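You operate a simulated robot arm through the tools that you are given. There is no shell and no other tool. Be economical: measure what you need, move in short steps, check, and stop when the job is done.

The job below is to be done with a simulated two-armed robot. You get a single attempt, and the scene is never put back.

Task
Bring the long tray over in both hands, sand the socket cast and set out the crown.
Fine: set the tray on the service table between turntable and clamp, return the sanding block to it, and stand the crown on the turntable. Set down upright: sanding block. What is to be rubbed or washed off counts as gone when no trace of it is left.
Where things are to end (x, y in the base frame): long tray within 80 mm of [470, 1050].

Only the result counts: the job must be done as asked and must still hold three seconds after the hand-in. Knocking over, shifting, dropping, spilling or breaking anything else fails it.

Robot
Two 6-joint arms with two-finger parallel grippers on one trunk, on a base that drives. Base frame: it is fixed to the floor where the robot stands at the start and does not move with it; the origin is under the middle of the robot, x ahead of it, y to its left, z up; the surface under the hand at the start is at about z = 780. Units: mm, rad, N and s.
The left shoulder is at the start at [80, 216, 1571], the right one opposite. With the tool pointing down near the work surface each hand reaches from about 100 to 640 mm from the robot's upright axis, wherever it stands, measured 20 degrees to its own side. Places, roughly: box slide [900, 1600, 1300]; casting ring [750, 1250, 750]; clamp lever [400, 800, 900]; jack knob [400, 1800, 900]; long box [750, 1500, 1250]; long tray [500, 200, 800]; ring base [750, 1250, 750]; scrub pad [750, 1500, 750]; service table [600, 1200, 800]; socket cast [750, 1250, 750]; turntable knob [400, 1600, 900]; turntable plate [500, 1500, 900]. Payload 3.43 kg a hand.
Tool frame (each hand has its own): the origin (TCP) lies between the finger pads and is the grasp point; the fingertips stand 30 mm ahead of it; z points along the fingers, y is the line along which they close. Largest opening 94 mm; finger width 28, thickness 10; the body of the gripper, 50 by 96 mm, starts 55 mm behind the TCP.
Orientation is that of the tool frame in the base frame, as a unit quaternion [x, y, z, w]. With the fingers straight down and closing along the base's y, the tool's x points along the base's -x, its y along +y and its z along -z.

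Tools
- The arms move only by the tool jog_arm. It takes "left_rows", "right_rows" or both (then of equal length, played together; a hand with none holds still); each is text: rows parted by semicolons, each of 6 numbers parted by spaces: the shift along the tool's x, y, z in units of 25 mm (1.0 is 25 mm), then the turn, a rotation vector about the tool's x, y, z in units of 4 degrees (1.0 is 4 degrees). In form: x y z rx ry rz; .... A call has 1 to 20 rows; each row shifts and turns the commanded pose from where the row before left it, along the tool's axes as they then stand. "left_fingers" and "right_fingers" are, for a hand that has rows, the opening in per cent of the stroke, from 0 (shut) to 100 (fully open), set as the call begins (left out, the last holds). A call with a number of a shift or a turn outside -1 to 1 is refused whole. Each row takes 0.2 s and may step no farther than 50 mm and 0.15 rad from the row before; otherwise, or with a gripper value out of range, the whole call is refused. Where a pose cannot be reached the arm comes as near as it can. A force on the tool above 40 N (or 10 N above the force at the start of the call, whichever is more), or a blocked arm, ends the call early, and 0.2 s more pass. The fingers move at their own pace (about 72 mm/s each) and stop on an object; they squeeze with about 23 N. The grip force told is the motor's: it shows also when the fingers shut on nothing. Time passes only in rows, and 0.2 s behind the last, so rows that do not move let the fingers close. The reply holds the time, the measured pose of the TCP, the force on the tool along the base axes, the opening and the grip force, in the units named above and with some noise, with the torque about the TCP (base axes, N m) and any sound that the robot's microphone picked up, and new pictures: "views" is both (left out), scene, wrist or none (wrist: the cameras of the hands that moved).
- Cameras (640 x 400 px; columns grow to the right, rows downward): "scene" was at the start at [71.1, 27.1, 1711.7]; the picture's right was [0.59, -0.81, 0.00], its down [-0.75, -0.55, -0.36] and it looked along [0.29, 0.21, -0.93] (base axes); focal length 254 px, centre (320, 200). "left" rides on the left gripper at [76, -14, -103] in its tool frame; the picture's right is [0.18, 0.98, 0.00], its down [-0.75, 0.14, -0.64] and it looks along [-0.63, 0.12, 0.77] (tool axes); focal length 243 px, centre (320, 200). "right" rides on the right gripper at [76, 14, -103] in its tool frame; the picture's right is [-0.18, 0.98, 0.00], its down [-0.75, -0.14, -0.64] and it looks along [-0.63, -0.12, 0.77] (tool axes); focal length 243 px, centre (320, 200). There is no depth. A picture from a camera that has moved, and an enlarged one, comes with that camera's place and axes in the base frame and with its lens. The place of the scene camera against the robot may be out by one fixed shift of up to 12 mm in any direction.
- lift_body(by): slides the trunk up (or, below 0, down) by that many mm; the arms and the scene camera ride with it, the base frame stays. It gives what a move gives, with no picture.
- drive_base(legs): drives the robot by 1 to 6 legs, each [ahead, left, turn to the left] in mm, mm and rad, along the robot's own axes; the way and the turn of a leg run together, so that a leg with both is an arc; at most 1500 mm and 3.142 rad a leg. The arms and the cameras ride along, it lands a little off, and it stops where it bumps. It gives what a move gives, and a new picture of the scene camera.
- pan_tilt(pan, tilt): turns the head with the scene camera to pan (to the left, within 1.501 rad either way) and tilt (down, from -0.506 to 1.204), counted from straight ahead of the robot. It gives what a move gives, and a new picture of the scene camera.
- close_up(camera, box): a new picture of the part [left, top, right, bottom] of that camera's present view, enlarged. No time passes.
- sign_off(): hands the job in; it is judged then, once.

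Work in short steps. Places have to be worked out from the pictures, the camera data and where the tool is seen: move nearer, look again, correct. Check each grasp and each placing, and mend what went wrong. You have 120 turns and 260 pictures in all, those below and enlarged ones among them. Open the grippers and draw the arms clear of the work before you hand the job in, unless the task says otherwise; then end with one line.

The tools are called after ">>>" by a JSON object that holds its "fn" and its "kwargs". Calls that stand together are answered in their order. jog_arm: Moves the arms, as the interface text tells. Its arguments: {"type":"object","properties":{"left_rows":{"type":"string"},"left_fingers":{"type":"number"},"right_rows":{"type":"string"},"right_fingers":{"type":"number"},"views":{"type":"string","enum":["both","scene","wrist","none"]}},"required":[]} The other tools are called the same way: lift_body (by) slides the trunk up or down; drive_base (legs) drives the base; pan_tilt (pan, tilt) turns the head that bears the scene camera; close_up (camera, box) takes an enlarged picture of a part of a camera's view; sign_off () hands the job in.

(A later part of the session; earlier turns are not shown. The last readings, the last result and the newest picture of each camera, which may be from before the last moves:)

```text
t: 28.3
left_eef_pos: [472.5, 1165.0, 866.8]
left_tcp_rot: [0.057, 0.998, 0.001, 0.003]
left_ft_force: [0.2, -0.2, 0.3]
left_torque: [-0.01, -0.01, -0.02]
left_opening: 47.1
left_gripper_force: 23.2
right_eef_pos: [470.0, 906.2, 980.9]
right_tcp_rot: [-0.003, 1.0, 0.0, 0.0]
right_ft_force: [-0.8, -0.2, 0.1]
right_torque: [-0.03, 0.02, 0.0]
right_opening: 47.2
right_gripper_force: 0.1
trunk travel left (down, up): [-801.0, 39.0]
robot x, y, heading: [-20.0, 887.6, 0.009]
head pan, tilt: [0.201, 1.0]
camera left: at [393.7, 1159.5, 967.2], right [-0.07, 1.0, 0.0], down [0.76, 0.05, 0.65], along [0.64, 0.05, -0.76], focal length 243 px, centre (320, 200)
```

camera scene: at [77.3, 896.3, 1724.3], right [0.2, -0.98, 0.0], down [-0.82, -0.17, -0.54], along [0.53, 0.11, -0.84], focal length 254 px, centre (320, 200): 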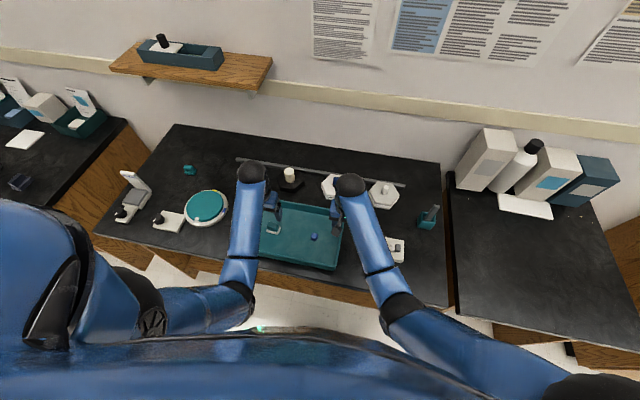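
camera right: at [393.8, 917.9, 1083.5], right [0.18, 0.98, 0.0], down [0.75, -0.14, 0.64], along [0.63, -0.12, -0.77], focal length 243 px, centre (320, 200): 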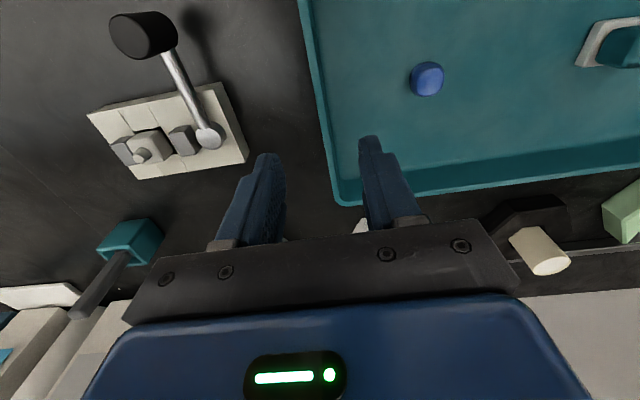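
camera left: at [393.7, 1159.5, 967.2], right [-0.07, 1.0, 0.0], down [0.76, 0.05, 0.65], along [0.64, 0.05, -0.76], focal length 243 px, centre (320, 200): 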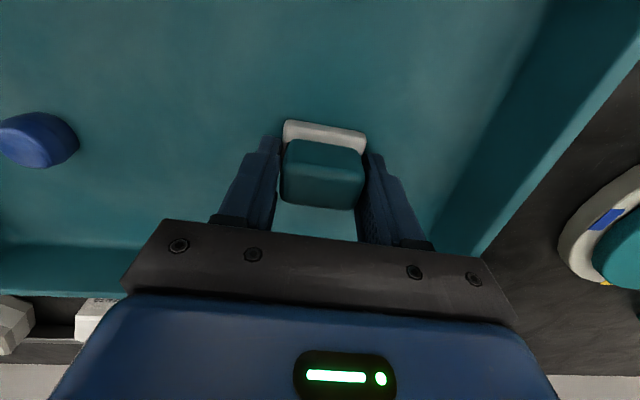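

The block is held (47 mm). I lift it 120 mm and drive left 225 mm and forward 80 mm towards the cast.

>>> {"fn": "jog_arm", "kwargs": {"left_rows": "0 0 -0.8 0 0 0;0 0 -0.8 0 0 0;0 0 -0.8 0 0 0;0 0 -0.8 0 0 0;0 0 -0.8 0 0 0;0 0 -0.8 0 0 0", "views": "wrist"}}

>>> {"fn": "drive_base", "kwargs": {"legs": [[0, 225, 0], [80, 0, 0]]}}

```text
t: 29.7
left_eef_pos: [470.6, 1166.0, 984.1]
left_tcp_rot: [0.058, 0.998, 0.001, 0.002]
left_ft_force: [-0.2, 0.0, 0.4]
left_torque: [0.01, -0.01, 0.01]
left_opening: 47.2
left_gripper_force: 22.9
right_eef_pos: [469.5, 906.4, 981.9]
right_tcp_rot: [-0.003, 1.0, 0.0, 0.0]
right_ft_force: [-0.1, 0.4, 0.1]
right_torque: [0.03, -0.01, -0.02]
right_opening: 47.1
right_gripper_force: 0.1
trunk travel left (down, up): [-801.0, 39.0]
robot x, y, heading: [-21.4, 889.7, 0.008]
head pan, tilt: [0.201, 1.0]
camera left: at [392.2, 1160.4, 1086.4], right [-0.07, 1.0, 0.0], down [0.76, 0.05, 0.65], along [0.64, 0.05, -0.76], focal length 243 px, centre (320, 200)
```

left: 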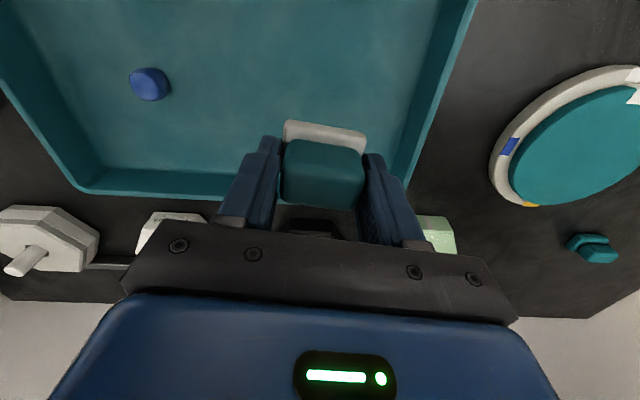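

```text
t: 32.0
left_eef_pos: [537.3, 1391.8, 988.3]
left_tcp_rot: [0.056, 0.998, 0.001, 0.007]
left_ft_force: [-1.5, -0.4, -0.7]
left_torque: [0.04, -0.08, -0.02]
left_opening: 47.1
left_gripper_force: 22.6
right_eef_pos: [538.5, 1130.4, 986.5]
right_tcp_rot: [-0.004, 1.0, 0.002, 0.004]
right_ft_force: [-1.2, -0.3, -0.2]
right_torque: [0.01, -0.07, -0.01]
right_opening: 47.0
right_gripper_force: 0.0
trunk travel left (down, up): [-801.0, 39.0]
robot x, y, heading: [60.3, 1114.1, 0.009]
head pan, tilt: [0.201, 1.0]
camera scene: at [140.2, 1119.5, 1725.4], right [0.21, -0.98, 0.0], down [-0.82, -0.17, -0.55], along [0.54, 0.11, -0.84], focal length 254 px, centre (320, 200)
```

scene: 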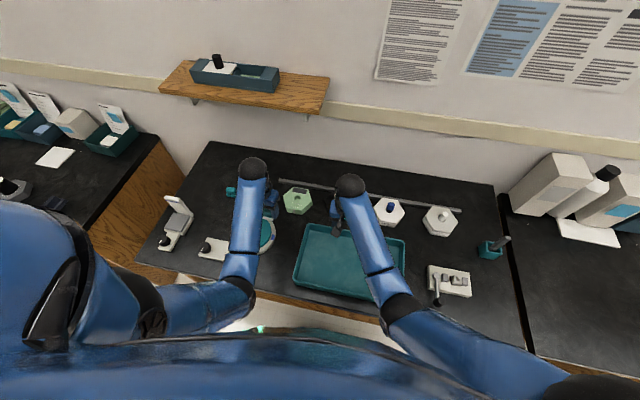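

At x≈60 without a bump reported. I zoom on the green cast.

>>> {"fn": "close_up", "kwargs": {"camera": "scene", "box": [270, 175, 350, 225]}}

>>> {"fn": "close_up", "kwargs": {"camera": "left", "box": [0, 0, 640, 400]}}

```text
8.00 times, centred on (310, 200) of scene
camera zoom: at [140.2, 1119.5, 1725.4], right [0.21, -0.98, 0.0], down [-0.82, -0.17, -0.55], along [0.54, 0.11, -0.84], focal length 2032 px, centre (400, 200)
```

zoom: 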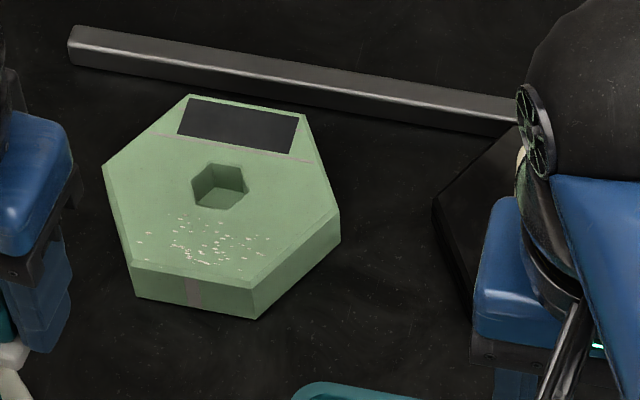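

```text
1.00 times, centred on (320, 200) of left (not enlarged: the box is as wide or as high as the picture)
camera zoom: at [459.4, 1384.7, 1090.4], right [-0.07, 1.0, 0.0], down [0.76, 0.05, 0.65], along [0.65, 0.05, -0.76], focal length 243 px, centre (320, 200)
```

zoom: 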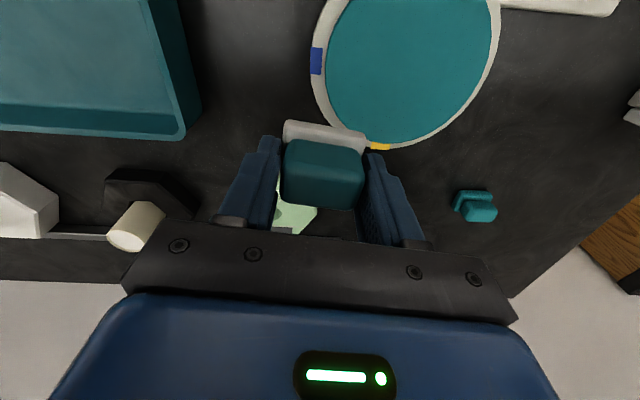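

The specks cover about x 646–675, y 1294–1361 on the cast top (z≈846). For better reach I drive 50 mm more ahead, then move the block above.

>>> {"fn": "drive_base", "kwargs": {"legs": [[50, 20, 0]]}}

```text
t: 33.0
left_eef_pos: [582.9, 1404.0, 983.3]
left_tcp_rot: [0.059, 0.998, 0.001, 0.002]
left_ft_force: [0.3, 0.5, -0.2]
left_torque: [0.0, 0.0, 0.03]
left_opening: 47.4
left_gripper_force: 23.0
right_eef_pos: [581.1, 1143.4, 979.9]
right_tcp_rot: [-0.001, 1.0, 0.0, -0.001]
right_ft_force: [0.0, -0.5, 0.1]
right_torque: [0.03, 0.03, 0.01]
right_opening: 46.9
right_gripper_force: 0.0
trunk travel left (down, up): [-801.0, 39.0]
robot x, y, heading: [94.9, 1130.0, 0.005]
head pan, tilt: [0.201, 1.0]
stopped in leg 1: the robot was blocked; the commanded pose is now the measured one
camera scene: at [190.7, 1135.9, 1724.1], right [0.2, -0.98, 0.0], down [-0.83, -0.17, -0.54], along [0.53, 0.11, -0.84], focal length 254 px, centre (320, 200)
```

scene: 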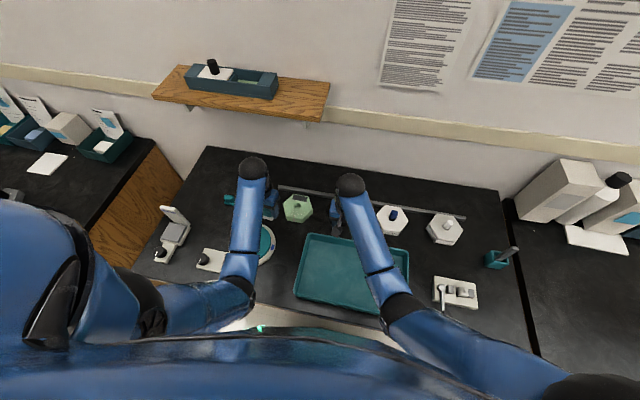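

The base bumped at x≈95, close enough. I square the block up and bring it above the specks at about (661, 1327, 930).

>>> {"fn": "jog_arm", "kwargs": {"left_rows": "0 0 0 0 0 -0.55;0 0 0 0 0 -0.55;0 0 0 0 0 -0.55;-0.78 -0.77 0.5 0 0 0;-0.78 -0.77 0.5 0 0 0;-0.78 -0.77 0.5 0 0 0;-0.78 -0.77 0.5 0 0 0", "views": "both"}}

>>> {"fn": "close_up", "kwargs": {"camera": "scene", "box": [230, 165, 350, 240]}}

```text
t: 34.6
left_eef_pos: [660.9, 1327.2, 934.0]
left_tcp_rot: [0.001, 1.0, 0.001, 0.002]
left_ft_force: [-0.4, 0.8, -2.0]
left_torque: [0.01, -0.03, -0.02]
left_opening: 47.2
left_gripper_force: 22.4
right_eef_pos: [581.9, 1143.8, 980.2]
right_tcp_rot: [0.0, 1.0, 0.0, -0.001]
right_ft_force: [-0.2, -0.1, 0.5]
right_torque: [0.02, 0.08, 0.0]
right_opening: 47.0
right_gripper_force: 0.1
trunk travel left (down, up): [-801.0, 39.0]
robot x, y, heading: [92.9, 1132.3, -0.001]
head pan, tilt: [0.201, 1.0]
camera scene: at [190.0, 1136.7, 1724.2], right [0.2, -0.98, 0.0], down [-0.82, -0.17, -0.54], along [0.53, 0.11, -0.84], focal length 254 px, centre (320, 200)
camera left: at [584.0, 1313.0, 1035.5], right [-0.18, 0.98, 0.0], down [0.75, 0.14, 0.64], along [0.63, 0.12, -0.76], focal length 243 px, centre (320, 200)
```

scene: 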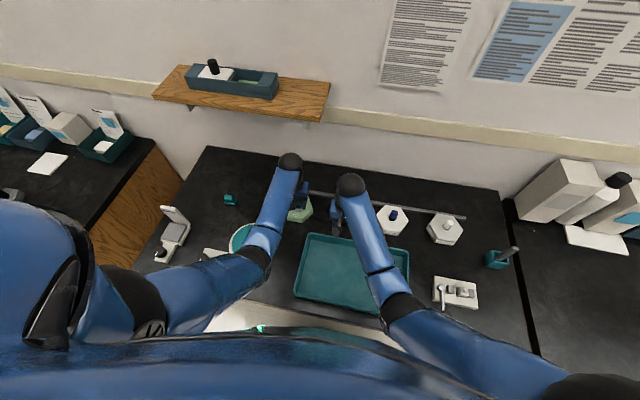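
left: 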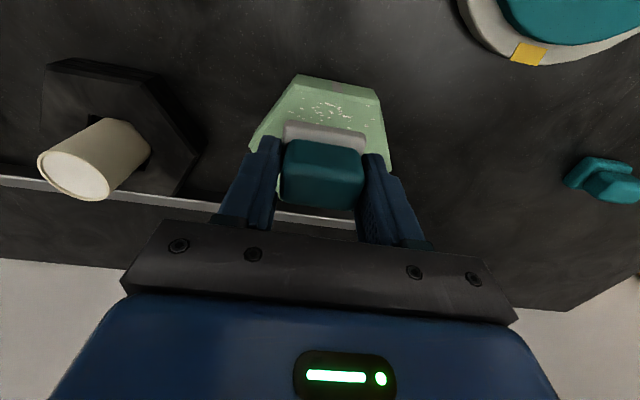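

```text
5.33 times, centred on (290, 202) of scene
camera zoom: at [190.0, 1136.7, 1724.2], right [0.2, -0.98, 0.0], down [-0.82, -0.17, -0.54], along [0.53, 0.11, -0.84], focal length 1355 px, centre (480, 187)
```

zoom: 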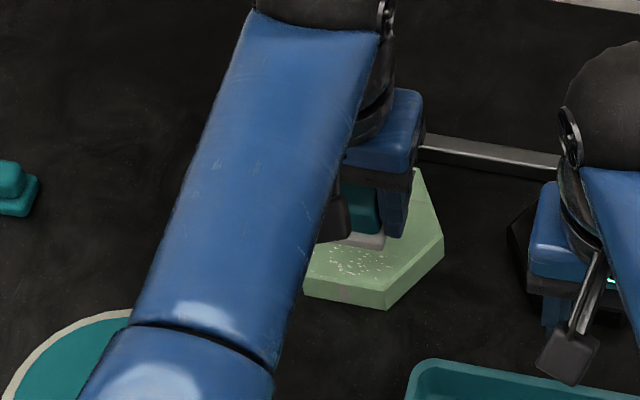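

The wrist view gives specks centred at about (652, 1335), near edge x≈630. I shift there and lower toward contact (TCP≈888).

>>> {"fn": "jog_arm", "kwargs": {"left_rows": "0.32 0.32 0.4 0 0 0;0 0 0.4 0 0 0;0 0 0.4 0 0 0;0 0 0.4 0 0 0;0 0 0.1 0 0 0;0 0 0.1 0 0 0;0 0 0 0 0 0", "views": "wrist"}}

```text
t: 36.2
left_eef_pos: [651.3, 1335.1, 891.0]
left_tcp_rot: [0.002, 1.0, 0.001, 0.005]
left_ft_force: [-0.4, 3.1, 12.5]
left_torque: [0.12, 0.25, -0.01]
left_opening: 47.3
left_gripper_force: 23.2
right_eef_pos: [578.1, 1143.9, 982.4]
right_tcp_rot: [-0.002, 1.0, -0.001, -0.001]
right_ft_force: [0.2, -0.4, -0.1]
right_torque: [0.01, -0.02, -0.01]
right_opening: 46.7
right_gripper_force: 0.1
trunk travel left (down, up): [-801.0, 39.0]
robot x, y, heading: [93.0, 1127.5, 0.003]
head pan, tilt: [0.201, 1.0]
camera left: at [573.9, 1321.4, 992.8], right [-0.18, 0.98, 0.0], down [0.75, 0.14, 0.65], along [0.64, 0.12, -0.76], focal length 243 px, centre (320, 200)
```

left: 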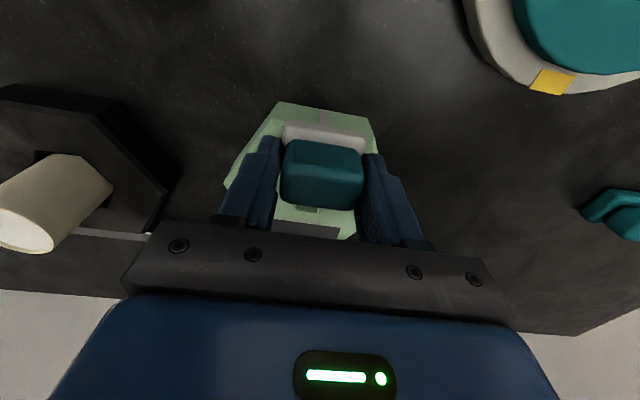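

Contact at about 12 N. I rub with short strokes along y, then check.

>>> {"fn": "jog_arm", "kwargs": {"left_rows": "0 0.4 0 0 0 0;0 0.4 0 0 0 0;0 -0.4 0 0 0 0;0 -0.4 0 0 0 0;0 -0.4 0 0 0 0;0 -0.4 0 0 0 0;0 0.4 0 0 0 0;0 0.4 0 0 0 0;0 0.4 0 0 0 0;0 0.4 0 0 0 0;0 -0.4 0 0 0 0;0 -0.4 0 0 0 0;0 -0.4 0 0 0 0;0 -0.4 0 0 0 0;0 0.4 0 0 0 0;0 0.4 0 0 0 0", "views": "wrist"}}

```text
t: 39.6
left_eef_pos: [651.5, 1334.6, 889.2]
left_tcp_rot: [0.001, 1.0, 0.001, 0.003]
left_ft_force: [0.4, -4.6, 11.5]
left_torque: [-0.29, -0.1, 0.0]
left_opening: 47.0
left_gripper_force: 22.8
right_eef_pos: [579.4, 1142.1, 981.5]
right_tcp_rot: [-0.001, 1.0, 0.0, 0.0]
right_ft_force: [0.4, 0.4, -0.1]
right_torque: [0.01, 0.01, 0.0]
right_opening: 47.0
right_gripper_force: 0.1
trunk travel left (down, up): [-801.0, 39.0]
robot x, y, heading: [93.0, 1127.0, 0.003]
head pan, tilt: [0.201, 1.0]
camera left: at [573.7, 1321.1, 991.7], right [-0.18, 0.98, 0.0], down [0.75, 0.14, 0.65], along [0.64, 0.12, -0.76], focal length 243 px, centre (320, 200)
```

left: 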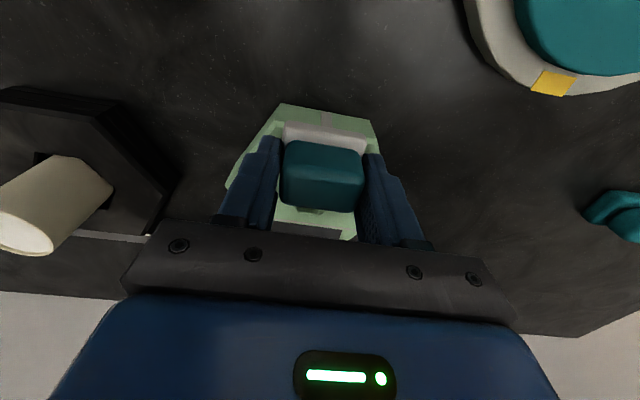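

The cast stayed put. I lift 45 mm back to inspect what is left.

>>> {"fn": "jog_arm", "kwargs": {"left_rows": "0 0 -0.6 0 0 0;0 0 -0.6 0 0 0;-0.6 0 -0.6 0 0 0;-0.6 0 0 0 0 0", "views": "none"}}

>>> {"fn": "close_up", "kwargs": {"camera": "left", "box": [220, 40, 420, 165]}}

>>> {"fn": "close_up", "kwargs": {"camera": "scene", "box": [270, 185, 334, 225]}}

```text
t: 40.6
left_eef_pos: [683.6, 1335.1, 934.8]
left_tcp_rot: [0.001, 1.0, 0.001, 0.002]
left_ft_force: [0.1, 0.7, -0.3]
left_torque: [0.02, -0.01, 0.0]
left_opening: 47.0
left_gripper_force: 22.6
right_eef_pos: [579.5, 1144.0, 980.4]
right_tcp_rot: [-0.001, 1.0, 0.0, -0.001]
right_ft_force: [-0.2, -1.1, -0.4]
right_torque: [-0.02, -0.01, 0.02]
right_opening: 46.8
right_gripper_force: 0.0
trunk travel left (down, up): [-801.0, 39.0]
robot x, y, heading: [93.9, 1127.9, 0.003]
head pan, tilt: [0.201, 1.0]
```

```text
3.20 times, centred on (320, 102) of left
camera zoom: at [606.4, 1321.8, 1036.4], right [-0.18, 0.98, 0.0], down [0.75, 0.14, 0.65], along [0.63, 0.12, -0.76], focal length 776 px, centre (320, 512)
```

zoom: 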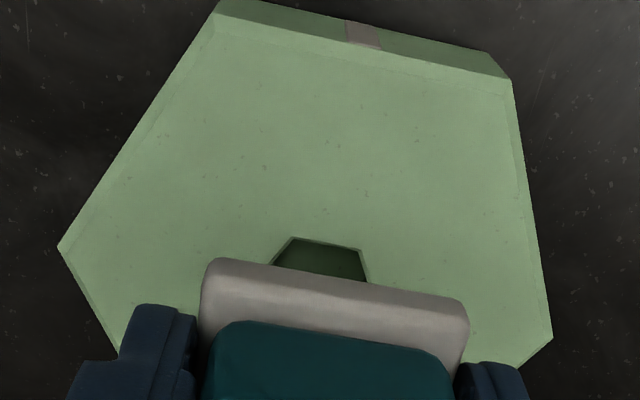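

```text
10.00 times, centred on (302, 205) of scene
camera zoom: at [190.2, 1137.3, 1724.1], right [0.2, -0.98, 0.0], down [-0.83, -0.17, -0.54], along [0.53, 0.11, -0.84], focal length 2540 px, centre (500, 150)
```

zoom: 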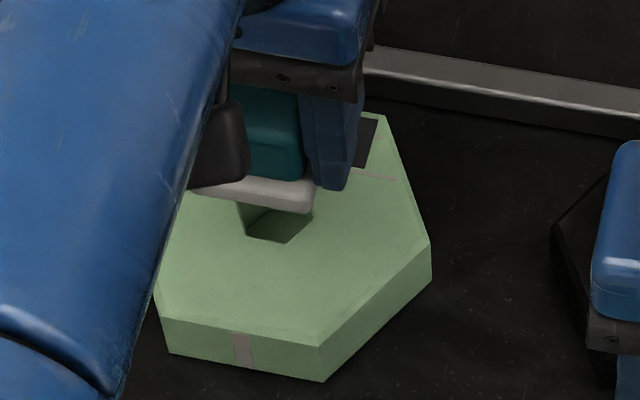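

No trace is left on the cast. Now I return the block: left hand to above (470, 1165), right hand moves out of the way to the right.

>>> {"fn": "jog_arm", "kwargs": {"left_rows": "0 0 -0.8 0 0 0;0 0 -0.8 0 0 0;0.94 -0.75 0 0 0 0;0.94 -0.75 0 0 0 0;0.94 -0.75 0 0 0 0;0.94 -0.75 0 0 0 0;0.94 -0.75 0 0 0 0;0.94 -0.75 0 0 0 0;0.94 -0.75 0 0 0 0;0.94 -0.75 0 0 0 0;0.94 -0.75 0 0 0 0", "right_rows": "0.3 -0.9 -0.2 0 0 0;0.3 -0.9 -0.2 0 0 0;0.3 -0.9 0 0 0 0;0.3 -0.9 0 0 0 0;0.3 -0.9 0 0 0 0;0.3 -0.9 0 0 0 0;0.3 -0.9 0 0 0 0;0.3 -0.9 0 0 0 0;0.3 -0.9 0 0 0 0;0 0 0 0 0 0;0 0 0 0 0 0"}}

>>> {"fn": "close_up", "kwargs": {"camera": "scene", "box": [260, 175, 340, 225]}}

```text
t: 43.0
left_eef_pos: [470.1, 1167.1, 972.9]
left_tcp_rot: [0.001, 1.0, 0.001, 0.003]
left_ft_force: [0.1, -0.1, -1.3]
left_torque: [0.0, -0.01, 0.01]
left_opening: 47.0
left_gripper_force: 22.7
right_eef_pos: [511.1, 940.6, 990.0]
right_tcp_rot: [-0.001, 1.0, -0.001, 0.0]
right_ft_force: [1.3, -0.1, -0.1]
right_torque: [0.02, 0.01, -0.01]
right_opening: 47.1
right_gripper_force: 0.1
trunk travel left (down, up): [-801.0, 39.0]
robot x, y, heading: [93.2, 1129.3, -0.002]
head pan, tilt: [0.201, 1.0]
camera scene: at [187.3, 1136.7, 1724.4], right [0.2, -0.98, 0.0], down [-0.82, -0.17, -0.54], along [0.53, 0.11, -0.84], focal length 254 px, centre (320, 200)
camera right: at [436.0, 953.7, 1092.1], right [0.18, 0.98, 0.0], down [0.75, -0.14, 0.64], along [0.63, -0.12, -0.77], focal length 243 px, centre (320, 200)
camera left: at [392.2, 1153.0, 1075.7], right [-0.18, 0.98, 0.0], down [0.75, 0.14, 0.65], along [0.64, 0.12, -0.76], focal length 243 px, centre (320, 200)
```

scene: 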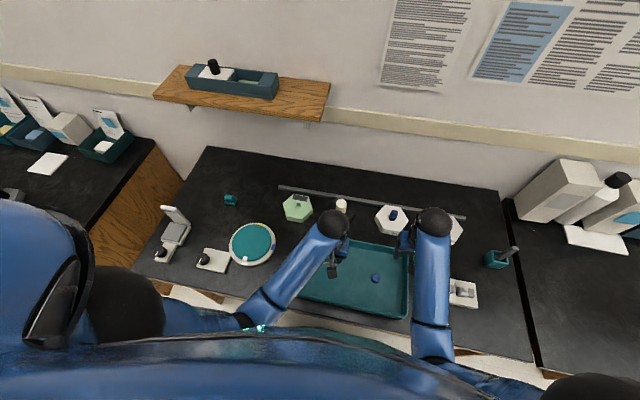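
right: 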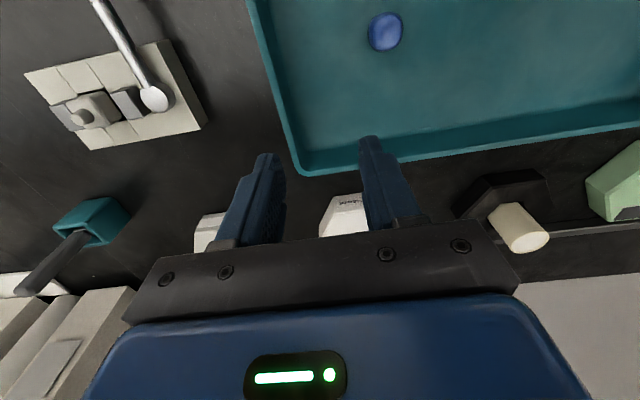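
left: 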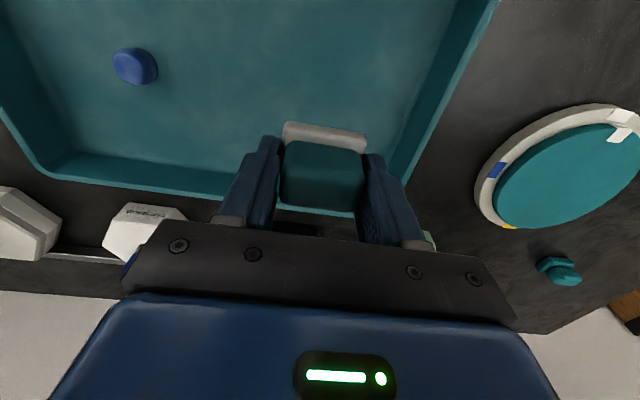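

```text
8.00 times, centred on (300, 200) of scene
camera zoom: at [187.3, 1136.7, 1724.4], right [0.2, -0.98, 0.0], down [-0.82, -0.17, -0.54], along [0.53, 0.11, -0.84], focal length 2032 px, centre (480, 200)
```

zoom: 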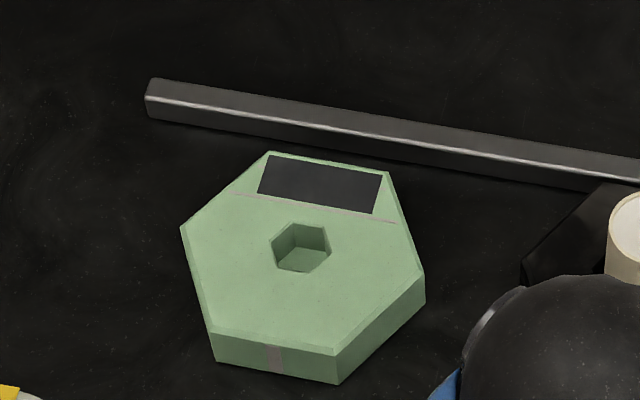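

The cast is clean and in place. I lower the block to the tray floor.

>>> {"fn": "jog_arm", "kwargs": {"left_rows": "0 0 0.8 0 0 0;0 0 0.8 0 0 0;0 0 0.8 0 0 0;0 0 0.8 0 0 0;0 0 0.7 0 0 0;0 0 0.1 0 0 0;0 0 0.1 0 0 0;0 0 0 0 0 0", "views": "none"}}

```text
t: 44.8
left_eef_pos: [470.0, 1167.3, 871.1]
left_tcp_rot: [0.002, 1.0, 0.001, 0.002]
left_ft_force: [-0.3, 0.6, -1.4]
left_torque: [0.0, -0.01, -0.01]
left_opening: 47.2
left_gripper_force: 22.7
right_eef_pos: [511.9, 940.8, 988.8]
right_tcp_rot: [-0.002, 1.0, 0.001, 0.0]
right_ft_force: [0.5, 0.0, -0.1]
right_torque: [0.0, 0.02, 0.01]
right_opening: 46.9
right_gripper_force: 0.0
trunk travel left (down, up): [-801.0, 39.0]
robot x, y, heading: [93.5, 1127.6, 0.001]
head pan, tilt: [0.201, 1.0]
```

Not in contact yet; I step down 1.5 mm at a time.

>>> {"fn": "jog_arm", "kwargs": {"left_rows": "0 0 0.06 0 0 0;0 0 0.06 0 0 0;0 0 0.06 0 0 0;0 0 0 0 0 0", "views": "none"}}

```text
t: 45.8
left_eef_pos: [469.2, 1166.6, 866.5]
left_tcp_rot: [0.002, 1.0, 0.001, 0.003]
left_ft_force: [0.4, 0.0, -0.9]
left_torque: [0.0, -0.01, -0.01]
left_opening: 47.1
left_gripper_force: 22.6
right_eef_pos: [512.7, 939.7, 988.3]
right_tcp_rot: [-0.001, 1.0, 0.0, 0.001]
right_ft_force: [0.3, -0.1, 0.2]
right_torque: [0.0, 0.02, -0.01]
right_opening: 46.9
right_gripper_force: 0.0
trunk travel left (down, up): [-801.0, 39.0]
robot x, y, heading: [92.9, 1127.3, 0.004]
head pan, tilt: [0.201, 1.0]
```

>>> {"fn": "jog_arm", "kwargs": {"left_rows": "0 0 0.06 0 0 0;0 0 0.06 0 0 0;0 0 0 0 0 0", "views": "none"}}

```text
t: 46.6
left_eef_pos: [469.4, 1166.1, 863.4]
left_tcp_rot: [0.002, 1.0, 0.001, 0.003]
left_ft_force: [0.4, 0.2, -0.8]
left_torque: [-0.01, -0.01, 0.02]
left_opening: 47.3
left_gripper_force: 22.9
right_eef_pos: [512.1, 941.9, 990.0]
right_tcp_rot: [0.0, 1.0, 0.0, -0.001]
right_ft_force: [0.1, 0.3, 0.4]
right_torque: [-0.01, -0.02, 0.01]
right_opening: 46.8
right_gripper_force: 0.0
trunk travel left (down, up): [-801.0, 39.0]
robot x, y, heading: [98.9, 1129.5, -0.001]
head pan, tilt: [0.201, 1.0]
```

Still free — the block probably slid up in the fingers a bit. Continue down with small steps.

>>> {"fn": "jog_arm", "kwargs": {"left_rows": "0 0 0.06 0 0 0;0 0 0.06 0 0 0;0 0 0.06 0 0 0;0 0 0 0 0 0", "views": "wrist"}}

```text
t: 47.6
left_eef_pos: [469.9, 1166.6, 860.7]
left_tcp_rot: [0.002, 1.0, 0.0, 0.004]
left_ft_force: [0.8, 0.4, 22.2]
left_torque: [0.01, -0.01, 0.0]
left_opening: 47.1
left_gripper_force: 22.9
right_eef_pos: [509.4, 939.9, 990.8]
right_tcp_rot: [-0.001, 1.0, -0.001, 0.0]
right_ft_force: [-0.3, -0.2, -0.1]
right_torque: [0.03, 0.0, -0.02]
right_opening: 47.3
right_gripper_force: 0.0
trunk travel left (down, up): [-801.0, 39.0]
robot x, y, heading: [93.1, 1128.7, -0.001]
head pan, tilt: [0.201, 1.0]
camera left: at [392.0, 1151.8, 962.4], right [-0.18, 0.98, 0.0], down [0.75, 0.14, 0.65], along [0.64, 0.12, -0.76], focal length 243 px, centre (320, 200)
```

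left: 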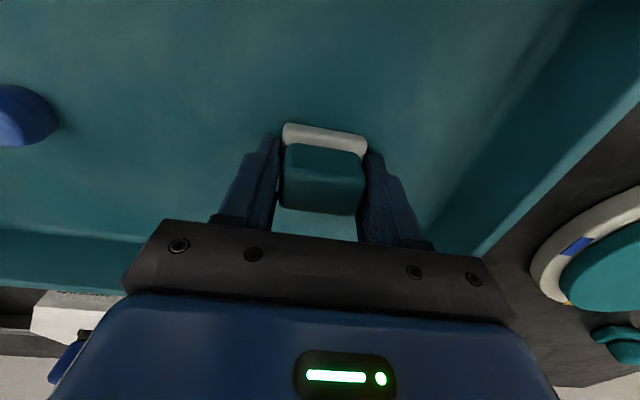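

Contact. I raise 2 mm to relieve, open and draw up to look.

>>> {"fn": "jog_arm", "kwargs": {"left_rows": "0 0 -0.1 0 0 0;0 0 0 0 0 0", "views": "none"}}

>>> {"fn": "jog_arm", "kwargs": {"left_rows": "0 0 0 0 0 0;0 0 0 0 0 0;0 0 -0.8 0 0 0;0 0 -0.8 0 0 0;0 0 -0.8 0 0 0;0 0 -0.8 0 0 0", "left_fingers": 80, "views": "wrist"}}

```text
t: 48.2
left_eef_pos: [470.1, 1167.0, 860.4]
left_tcp_rot: [0.002, 1.0, 0.001, 0.001]
left_ft_force: [1.1, -1.8, 4.8]
left_torque: [-0.13, -0.07, 0.0]
left_opening: 47.1
left_gripper_force: 23.3
right_eef_pos: [511.8, 940.5, 989.5]
right_tcp_rot: [-0.001, 1.0, 0.0, 0.001]
right_ft_force: [1.1, 0.7, -0.8]
right_torque: [0.0, 0.0, -0.02]
right_opening: 46.9
right_gripper_force: 0.0
trunk travel left (down, up): [-801.0, 39.0]
robot x, y, heading: [91.3, 1128.5, -0.003]
head pan, tilt: [0.201, 1.0]
```

```text
t: 49.6
left_eef_pos: [469.0, 1166.6, 942.3]
left_tcp_rot: [0.002, 1.0, 0.001, 0.003]
left_ft_force: [0.1, 0.1, -0.9]
left_torque: [-0.01, -0.02, 0.03]
left_opening: 75.1
left_gripper_force: 0.1
right_eef_pos: [512.4, 940.6, 989.5]
right_tcp_rot: [-0.001, 1.0, 0.0, 0.001]
right_ft_force: [-0.2, 0.2, 0.1]
right_torque: [0.0, 0.01, -0.01]
right_opening: 47.1
right_gripper_force: 0.1
trunk travel left (down, up): [-801.0, 39.0]
robot x, y, heading: [96.1, 1125.7, 0.001]
head pan, tilt: [0.201, 1.0]
camera left: at [392.1, 1152.7, 1044.4], right [-0.18, 0.98, 0.0], down [0.75, 0.14, 0.65], along [0.64, 0.12, -0.76], focal length 243 px, centre (320, 200)
```

left: 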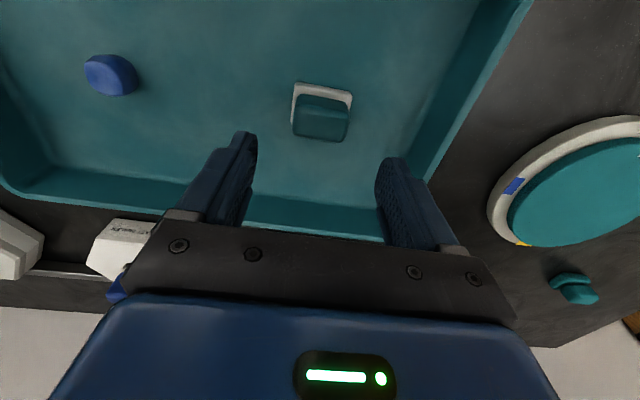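

The block stands upright in the tray. For the crown (≈(470, 1004)) I raise a little margin by driving back 20 mm and right 150 mm so the left hand sits over it.

>>> {"fn": "drive_base", "kwargs": {"legs": [[-20, 0, 0], [0, -150, 0]]}}

>>> {"fn": "close_up", "kwargs": {"camera": "left", "box": [160, 0, 480, 200]}}

```text
t: 51.4
left_eef_pos: [449.4, 1022.2, 940.2]
left_tcp_rot: [0.002, 1.0, -0.001, 0.003]
left_ft_force: [0.0, 0.3, 0.5]
left_torque: [-0.02, 0.0, -0.07]
left_opening: 75.0
left_gripper_force: 0.0
right_eef_pos: [491.4, 794.4, 991.3]
right_tcp_rot: [-0.001, 1.0, -0.002, 0.0]
right_ft_force: [-0.1, 1.2, 0.9]
right_torque: [-0.02, -0.02, 0.0]
right_opening: 47.0
right_gripper_force: 0.1
trunk travel left (down, up): [-801.0, 39.0]
robot x, y, heading: [69.7, 977.1, 0.001]
head pan, tilt: [0.201, 1.0]
camera scene: at [167.1, 992.6, 1724.3], right [0.2, -0.98, 0.0], down [-0.82, -0.17, -0.54], along [0.53, 0.11, -0.84], focal length 254 px, centre (320, 200)
```

scene: 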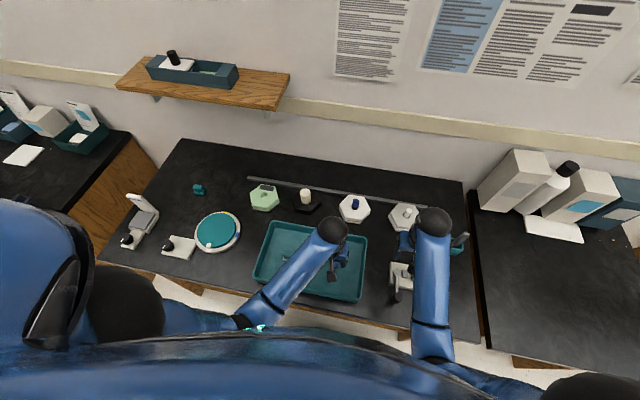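

```text
2.00 times, centred on (320, 100) of left
camera zoom: at [371.6, 1006.6, 1044.1], right [-0.18, 0.98, 0.0], down [0.75, 0.14, 0.65], along [0.64, 0.12, -0.76], focal length 485 px, centre (320, 400)
```

zoom: 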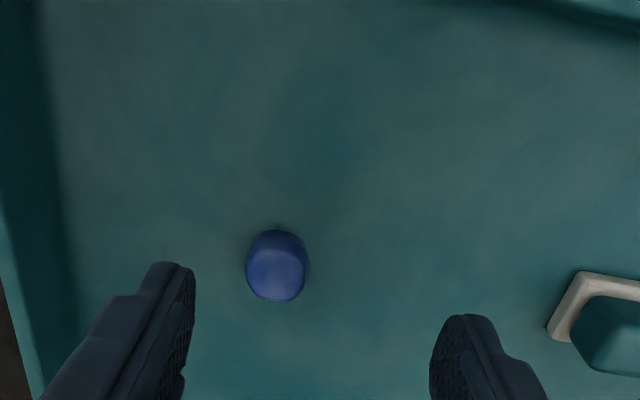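

The crown is at (470, 1005), roughly 29 mm wide and low. I move over it and descend to about z 866, then view.

>>> {"fn": "jog_arm", "kwargs": {"left_rows": "-0.41 -0.34 0 0 0 0;-0.41 -0.34 0 0 0 0;0 0 0.75 0 0 0;0 0 0.75 0 0 0;0 0 0.75 0 0 0;0 0 0.75 0 0 0", "left_fingers": 60, "views": "wrist"}}

```text
t: 52.8
left_eef_pos: [471.1, 1000.6, 867.5]
left_tcp_rot: [0.003, 1.0, 0.001, 0.003]
left_ft_force: [0.7, 1.0, 0.6]
left_torque: [-0.04, 0.0, -0.05]
left_opening: 56.2
left_gripper_force: 0.1
right_eef_pos: [492.7, 792.4, 989.2]
right_tcp_rot: [-0.001, 1.0, 0.0, -0.001]
right_ft_force: [-0.6, 0.3, -0.3]
right_torque: [0.0, 0.02, 0.04]
right_opening: 47.0
right_gripper_force: 0.0
trunk travel left (down, up): [-801.0, 39.0]
robot x, y, heading: [74.6, 980.5, 0.002]
head pan, tilt: [0.201, 1.0]
camera left: at [393.9, 986.0, 968.6], right [-0.18, 0.98, 0.0], down [0.75, 0.14, 0.65], along [0.64, 0.12, -0.76], focal length 243 px, centre (320, 200)
```

left: 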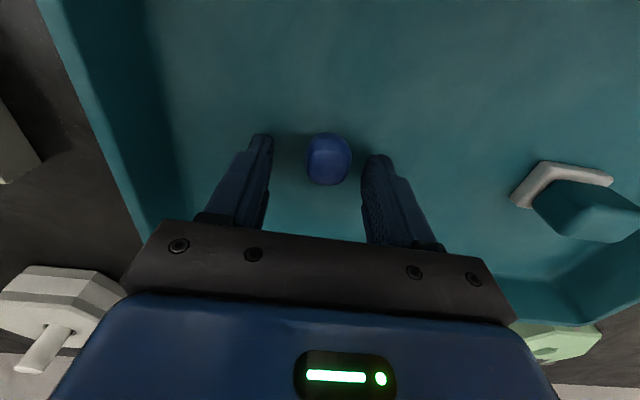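

Crown centre reads (474, 1006). I trim +3/+5 mm, go down 11 mm, then close.

>>> {"fn": "jog_arm", "kwargs": {"left_rows": "-0.13 0.2 0.22 0 0 0;0 0 0.22 0 0 0;0 0 0 0 0 0", "views": "none"}}

```text
t: 53.7
left_eef_pos: [476.0, 1005.0, 859.5]
left_tcp_rot: [0.002, 1.0, -0.001, 0.006]
left_ft_force: [-8.8, 2.7, 26.3]
left_torque: [0.52, 0.64, 0.31]
left_opening: 56.8
left_gripper_force: 0.5
right_eef_pos: [490.6, 792.2, 990.2]
right_tcp_rot: [-0.002, 1.0, 0.0, 0.001]
right_ft_force: [0.7, 0.7, 0.4]
right_torque: [0.05, 0.0, 0.04]
right_opening: 46.7
right_gripper_force: 0.1
trunk travel left (down, up): [-801.0, 39.0]
robot x, y, heading: [74.2, 979.2, 0.005]
head pan, tilt: [0.201, 1.0]
stopped in row 3 (left hand): the force on the tool passed its limit at 44 N (the readings are from after the stop); the commanded pose is now the measured one
```

Fingertips touched the tray floor (floor z≈829). I raise 3 mm and close on the crown.

>>> {"fn": "jog_arm", "kwargs": {"left_rows": "0 0 -0.16 0 0 0;0 0 0 0 0 0", "views": "none"}}

>>> {"fn": "jog_arm", "kwargs": {"left_rows": "0 0 0 0 0 0;0 0 0 0 0 0;0 0 0 0 0 0", "left_fingers": 0, "views": "wrist"}}

>>> {"fn": "close_up", "kwargs": {"camera": "left", "box": [240, 100, 400, 220]}}

```text
t: 54.3
left_eef_pos: [477.7, 1005.9, 862.3]
left_tcp_rot: [0.002, 1.0, -0.001, 0.005]
left_ft_force: [0.0, -0.1, 1.0]
left_torque: [-0.01, 0.02, -0.02]
left_opening: 56.2
left_gripper_force: 0.1
right_eef_pos: [491.8, 792.8, 990.3]
right_tcp_rot: [-0.001, 1.0, 0.0, 0.0]
right_ft_force: [-0.2, -0.1, -0.6]
right_torque: [-0.02, 0.0, -0.02]
right_opening: 47.0
right_gripper_force: 0.1
trunk travel left (down, up): [-801.0, 39.0]
robot x, y, heading: [72.3, 981.6, 0.006]
head pan, tilt: [0.201, 1.0]
```

```text
t: 55.1
left_eef_pos: [476.6, 1005.1, 862.7]
left_tcp_rot: [0.001, 1.0, 0.0, 0.006]
left_ft_force: [0.5, -0.6, 1.3]
left_torque: [0.01, 0.04, 0.02]
left_opening: 26.5
left_gripper_force: 23.7
right_eef_pos: [491.4, 793.1, 990.0]
right_tcp_rot: [-0.001, 1.0, 0.0, 0.0]
right_ft_force: [0.1, -0.1, -0.2]
right_torque: [0.01, 0.02, 0.02]
right_opening: 47.2
right_gripper_force: 0.0
trunk travel left (down, up): [-801.0, 39.0]
robot x, y, heading: [74.2, 980.9, 0.001]
head pan, tilt: [0.201, 1.0]
camera left: at [399.3, 990.7, 963.9], right [-0.18, 0.98, 0.0], down [0.75, 0.14, 0.65], along [0.64, 0.11, -0.76], focal length 243 px, centre (320, 200)
```

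left: 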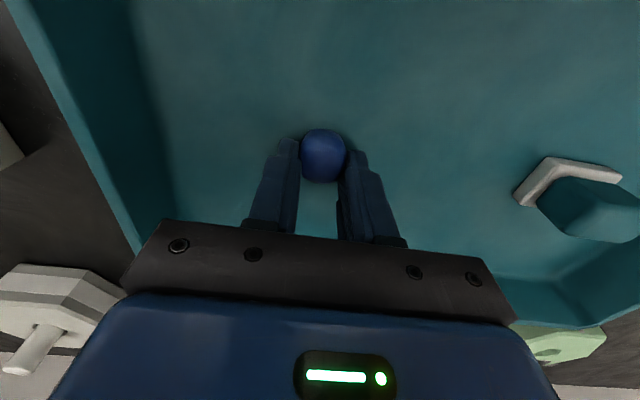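

```text
3.33 times, centred on (320, 160) of left
camera zoom: at [399.3, 990.7, 963.9], right [-0.18, 0.98, 0.0], down [0.75, 0.14, 0.65], along [0.64, 0.11, -0.76], focal length 809 px, centre (320, 333)
```

zoom: 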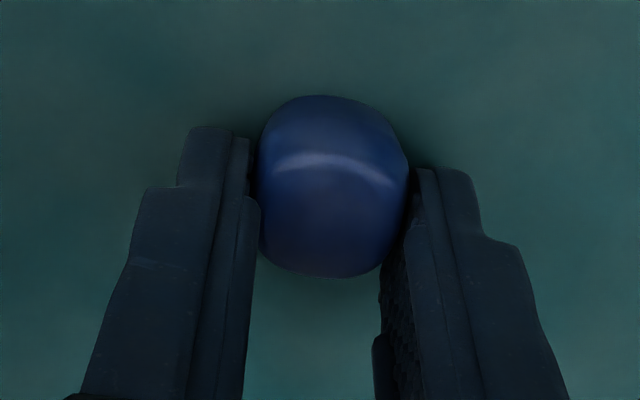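

Crown gripped at 26.5 mm. I lift it slowly and check.

>>> {"fn": "jog_arm", "kwargs": {"left_rows": "0 0 -0.4 0 0 0;0 0 -0.6 0 0 0;0 0 -0.8 0 0 0;0 0 -0.8 0 0 0;0 0 -0.8 0 0 0;0 0 -0.8 0 0 0;0 0 -0.8 0 0 0", "views": "none"}}

>>> {"fn": "drive_base", "kwargs": {"legs": [[0, 260, 0]]}}

>>> {"fn": "close_up", "kwargs": {"camera": "left", "box": [0, 0, 640, 400]}}

>>> {"fn": "close_up", "kwargs": {"camera": "left", "box": [240, 100, 400, 220]}}

```text
t: 56.7
left_eef_pos: [473.4, 1005.3, 987.8]
left_tcp_rot: [0.001, 1.0, 0.0, 0.005]
left_ft_force: [-0.1, -0.7, -0.4]
left_torque: [-0.01, -0.02, -0.01]
left_opening: 26.6
left_gripper_force: 22.9
right_eef_pos: [492.1, 791.9, 989.9]
right_tcp_rot: [-0.001, 1.0, 0.002, 0.0]
right_ft_force: [0.2, 0.0, -0.2]
right_torque: [0.0, 0.02, 0.01]
right_opening: 46.7
right_gripper_force: 0.1
trunk travel left (down, up): [-801.0, 39.0]
robot x, y, heading: [75.0, 980.4, 0.004]
head pan, tilt: [0.201, 1.0]
```

```text
t: 58.6
left_eef_pos: [473.9, 1265.3, 987.7]
left_tcp_rot: [0.003, 1.0, 0.001, 0.006]
left_ft_force: [-0.6, -0.4, -0.3]
left_torque: [0.02, -0.01, -0.02]
left_opening: 26.7
left_gripper_force: 22.5
right_eef_pos: [491.7, 1054.3, 989.9]
right_tcp_rot: [-0.001, 1.0, 0.0, 0.0]
right_ft_force: [1.0, 0.4, 0.8]
right_torque: [0.04, 0.01, -0.01]
right_opening: 47.2
right_gripper_force: 0.1
trunk travel left (down, up): [-801.0, 39.0]
robot x, y, heading: [72.2, 1243.6, 0.004]
head pan, tilt: [0.201, 1.0]
camera scene: at [167.6, 1247.2, 1724.3], right [0.2, -0.98, 0.0], down [-0.82, -0.17, -0.54], along [0.53, 0.11, -0.84], focal length 254 px, centre (320, 200)
```

scene: 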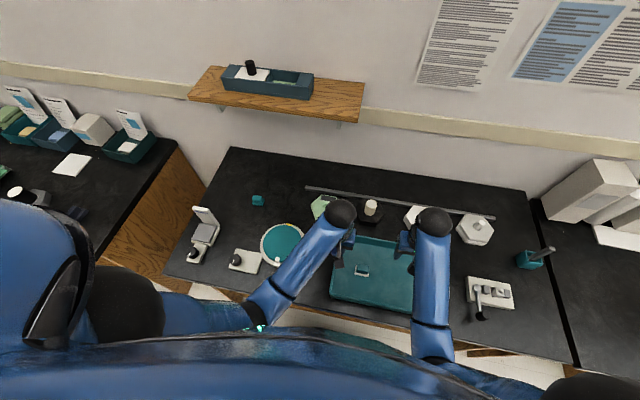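

```text
1.00 times, centred on (320, 200) of left (not enlarged: the box is as wide or as high as the picture)
camera zoom: at [396.3, 1252.0, 1089.2], right [-0.18, 0.98, 0.0], down [0.75, 0.14, 0.65], along [0.64, 0.12, -0.76], focal length 243 px, centre (320, 200)
```

zoom: 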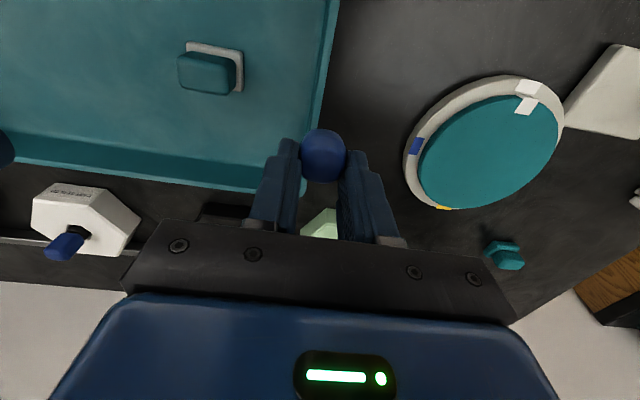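

```text
3.33 times, centred on (320, 160) of left
camera zoom: at [396.3, 1252.0, 1089.2], right [-0.18, 0.98, 0.0], down [0.75, 0.14, 0.65], along [0.64, 0.12, -0.76], focal length 809 px, centre (320, 333)
```

zoom: 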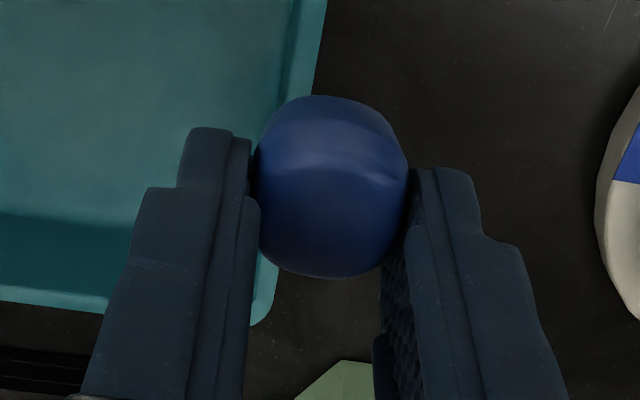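

The crown sits firmly in the grip. I carry it above the turntable at about (495, 1457).

>>> {"fn": "jog_arm", "kwargs": {"left_rows": "-0.1 0.95 0 0 0 0;-0.1 0.95 0 0 0 0;-0.1 0.95 0 0 0 0;-0.1 0.95 0 0 0 0;-0.1 0.95 0 0 0 0;-0.1 0.95 0 0 0 0;-0.1 0.95 0 0 0 0;-0.1 0.95 0 0 0 0;0 0 0 0 0 0"}}

```text
t: 60.6
left_eef_pos: [495.3, 1457.4, 985.9]
left_tcp_rot: [0.003, 1.0, 0.0, 0.005]
left_ft_force: [-1.2, 0.0, -0.5]
left_torque: [0.0, 0.03, -0.01]
left_opening: 26.5
left_gripper_force: 23.2
right_eef_pos: [490.6, 1054.7, 988.7]
right_tcp_rot: [-0.001, 1.0, 0.0, 0.0]
right_ft_force: [1.2, -0.1, -0.8]
right_torque: [0.03, -0.03, 0.02]
right_opening: 47.2
right_gripper_force: 0.1
trunk travel left (down, up): [-801.0, 39.0]
robot x, y, heading: [70.4, 1243.9, -0.001]
head pan, tilt: [0.201, 1.0]
camera scene: at [167.5, 1251.4, 1724.3], right [0.2, -0.98, 0.0], down [-0.82, -0.17, -0.54], along [0.53, 0.11, -0.84], focal length 254 px, centre (320, 200)
camera left: at [418.2, 1444.2, 1087.9], right [-0.18, 0.98, 0.0], down [0.75, 0.14, 0.65], along [0.64, 0.11, -0.76], focal length 243 px, centre (320, 200)
```

scene: 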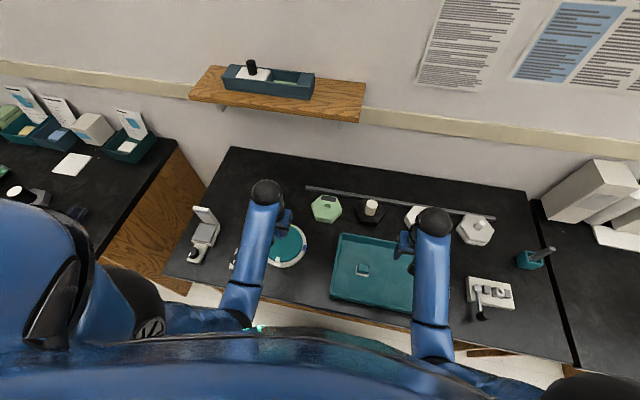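
left: 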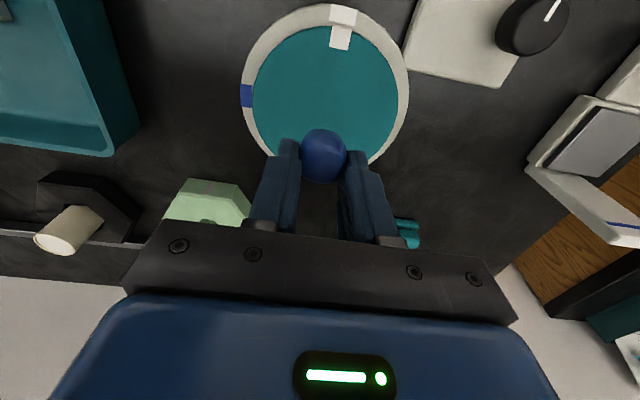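

The plate centre is about (492, 1461), top z≈846, so contact is expected at TCP≈879. I lower to about 886.

>>> {"fn": "jog_arm", "kwargs": {"left_rows": "0 0.12 0.8 0 0 0;0 0 0.8 0 0 0;0 0 0.8 0 0 0;0 0 0.8 0 0 0;0 0 0.6 0 0 0;0 0 0 0 0 0", "views": "wrist"}}

```text
t: 62.0
left_eef_pos: [495.4, 1460.9, 889.9]
left_tcp_rot: [0.003, 1.0, 0.0, 0.005]
left_ft_force: [-0.4, -0.1, -0.9]
left_torque: [0.0, -0.01, -0.01]
left_opening: 26.6
left_gripper_force: 23.3
right_eef_pos: [491.3, 1056.4, 990.4]
right_tcp_rot: [0.0, 1.0, 0.0, 0.0]
right_ft_force: [-0.2, 0.7, -0.1]
right_torque: [0.01, 0.02, 0.02]
right_opening: 46.8
right_gripper_force: 0.1
trunk travel left (down, up): [-801.0, 39.0]
robot x, y, heading: [74.7, 1242.6, 0.001]
head pan, tilt: [0.201, 1.0]
camera left: at [417.4, 1447.8, 992.5], right [-0.18, 0.98, 0.0], down [0.75, 0.14, 0.65], along [0.64, 0.11, -0.76], focal length 243 px, centre (320, 200)
```

left: 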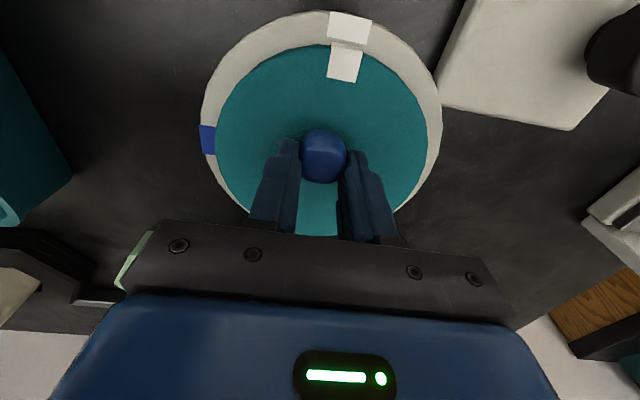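

Centred well above the plate; I step down in 1.5 mm rows until contact.

>>> {"fn": "jog_arm", "kwargs": {"left_rows": "0 0 0.06 0 0 0;0 0 0.06 0 0 0;0 0 0.06 0 0 0;0 0 0.06 0 0 0;0 0 0 0 0 0", "views": "none"}}

```text
t: 63.2
left_eef_pos: [495.4, 1462.8, 885.6]
left_tcp_rot: [0.002, 1.0, -0.001, 0.004]
left_ft_force: [0.5, -0.4, -1.1]
left_torque: [-0.02, 0.03, -0.01]
left_opening: 26.5
left_gripper_force: 23.3
right_eef_pos: [492.2, 1055.8, 990.1]
right_tcp_rot: [0.0, 1.0, 0.0, 0.001]
right_ft_force: [-0.4, -0.6, -0.8]
right_torque: [0.02, 0.04, -0.02]
right_opening: 47.0
right_gripper_force: 0.1
trunk travel left (down, up): [-801.0, 39.0]
robot x, y, heading: [73.0, 1242.5, 0.002]
head pan, tilt: [0.201, 1.0]
```

>>> {"fn": "jog_arm", "kwargs": {"left_rows": "0 0 0.05 0 0 0;0 0 0.05 0 0 0;0 0 0.05 0 0 0;0 0 0 0 0 0", "views": "none"}}

```text
t: 64.2
left_eef_pos: [494.7, 1461.2, 882.1]
left_tcp_rot: [0.002, 1.0, -0.002, 0.005]
left_ft_force: [0.1, 0.0, -0.2]
left_torque: [-0.03, -0.01, -0.01]
left_opening: 26.6
left_gripper_force: 22.9
right_eef_pos: [492.3, 1056.4, 988.8]
right_tcp_rot: [-0.001, 1.0, 0.0, 0.0]
right_ft_force: [0.0, 0.1, -0.6]
right_torque: [0.0, 0.0, -0.02]
right_opening: 46.9
right_gripper_force: 0.0
trunk travel left (down, up): [-801.0, 39.0]
robot x, y, heading: [76.4, 1245.3, -0.001]
head pan, tilt: [0.201, 1.0]
```

>>> {"fn": "jog_arm", "kwargs": {"left_rows": "0 0 0.05 0 0 0;0 0 0.05 0 0 0;0 0 0.05 0 0 0;0 0 0 0 0 0", "views": "wrist"}}

```text
t: 65.2
left_eef_pos: [495.9, 1461.3, 880.4]
left_tcp_rot: [0.002, 1.0, 0.0, 0.007]
left_ft_force: [1.2, 1.8, 22.7]
left_torque: [0.14, 0.14, -0.01]
left_opening: 26.9
left_gripper_force: 23.5
right_eef_pos: [489.9, 1055.7, 990.1]
right_tcp_rot: [-0.001, 1.0, 0.0, 0.001]
right_ft_force: [-0.7, 0.1, -0.2]
right_torque: [0.02, 0.02, 0.0]
right_opening: 47.0
right_gripper_force: 0.0
trunk travel left (down, up): [-801.0, 39.0]
robot x, y, heading: [75.0, 1245.2, 0.003]
head pan, tilt: [0.201, 1.0]
camera left: at [417.9, 1446.8, 982.0], right [-0.18, 0.98, 0.0], down [0.75, 0.14, 0.65], along [0.64, 0.12, -0.76], focal length 243 px, centre (320, 200)
```

left: 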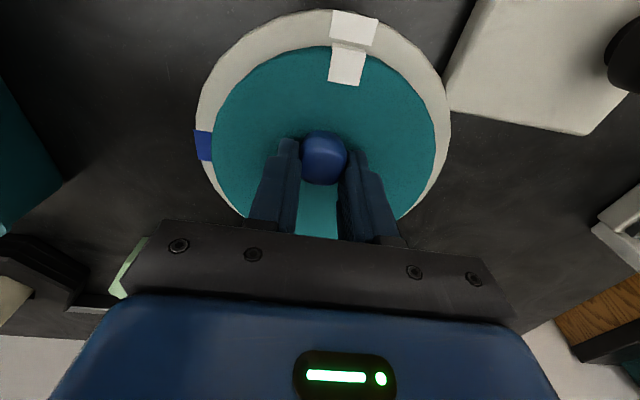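

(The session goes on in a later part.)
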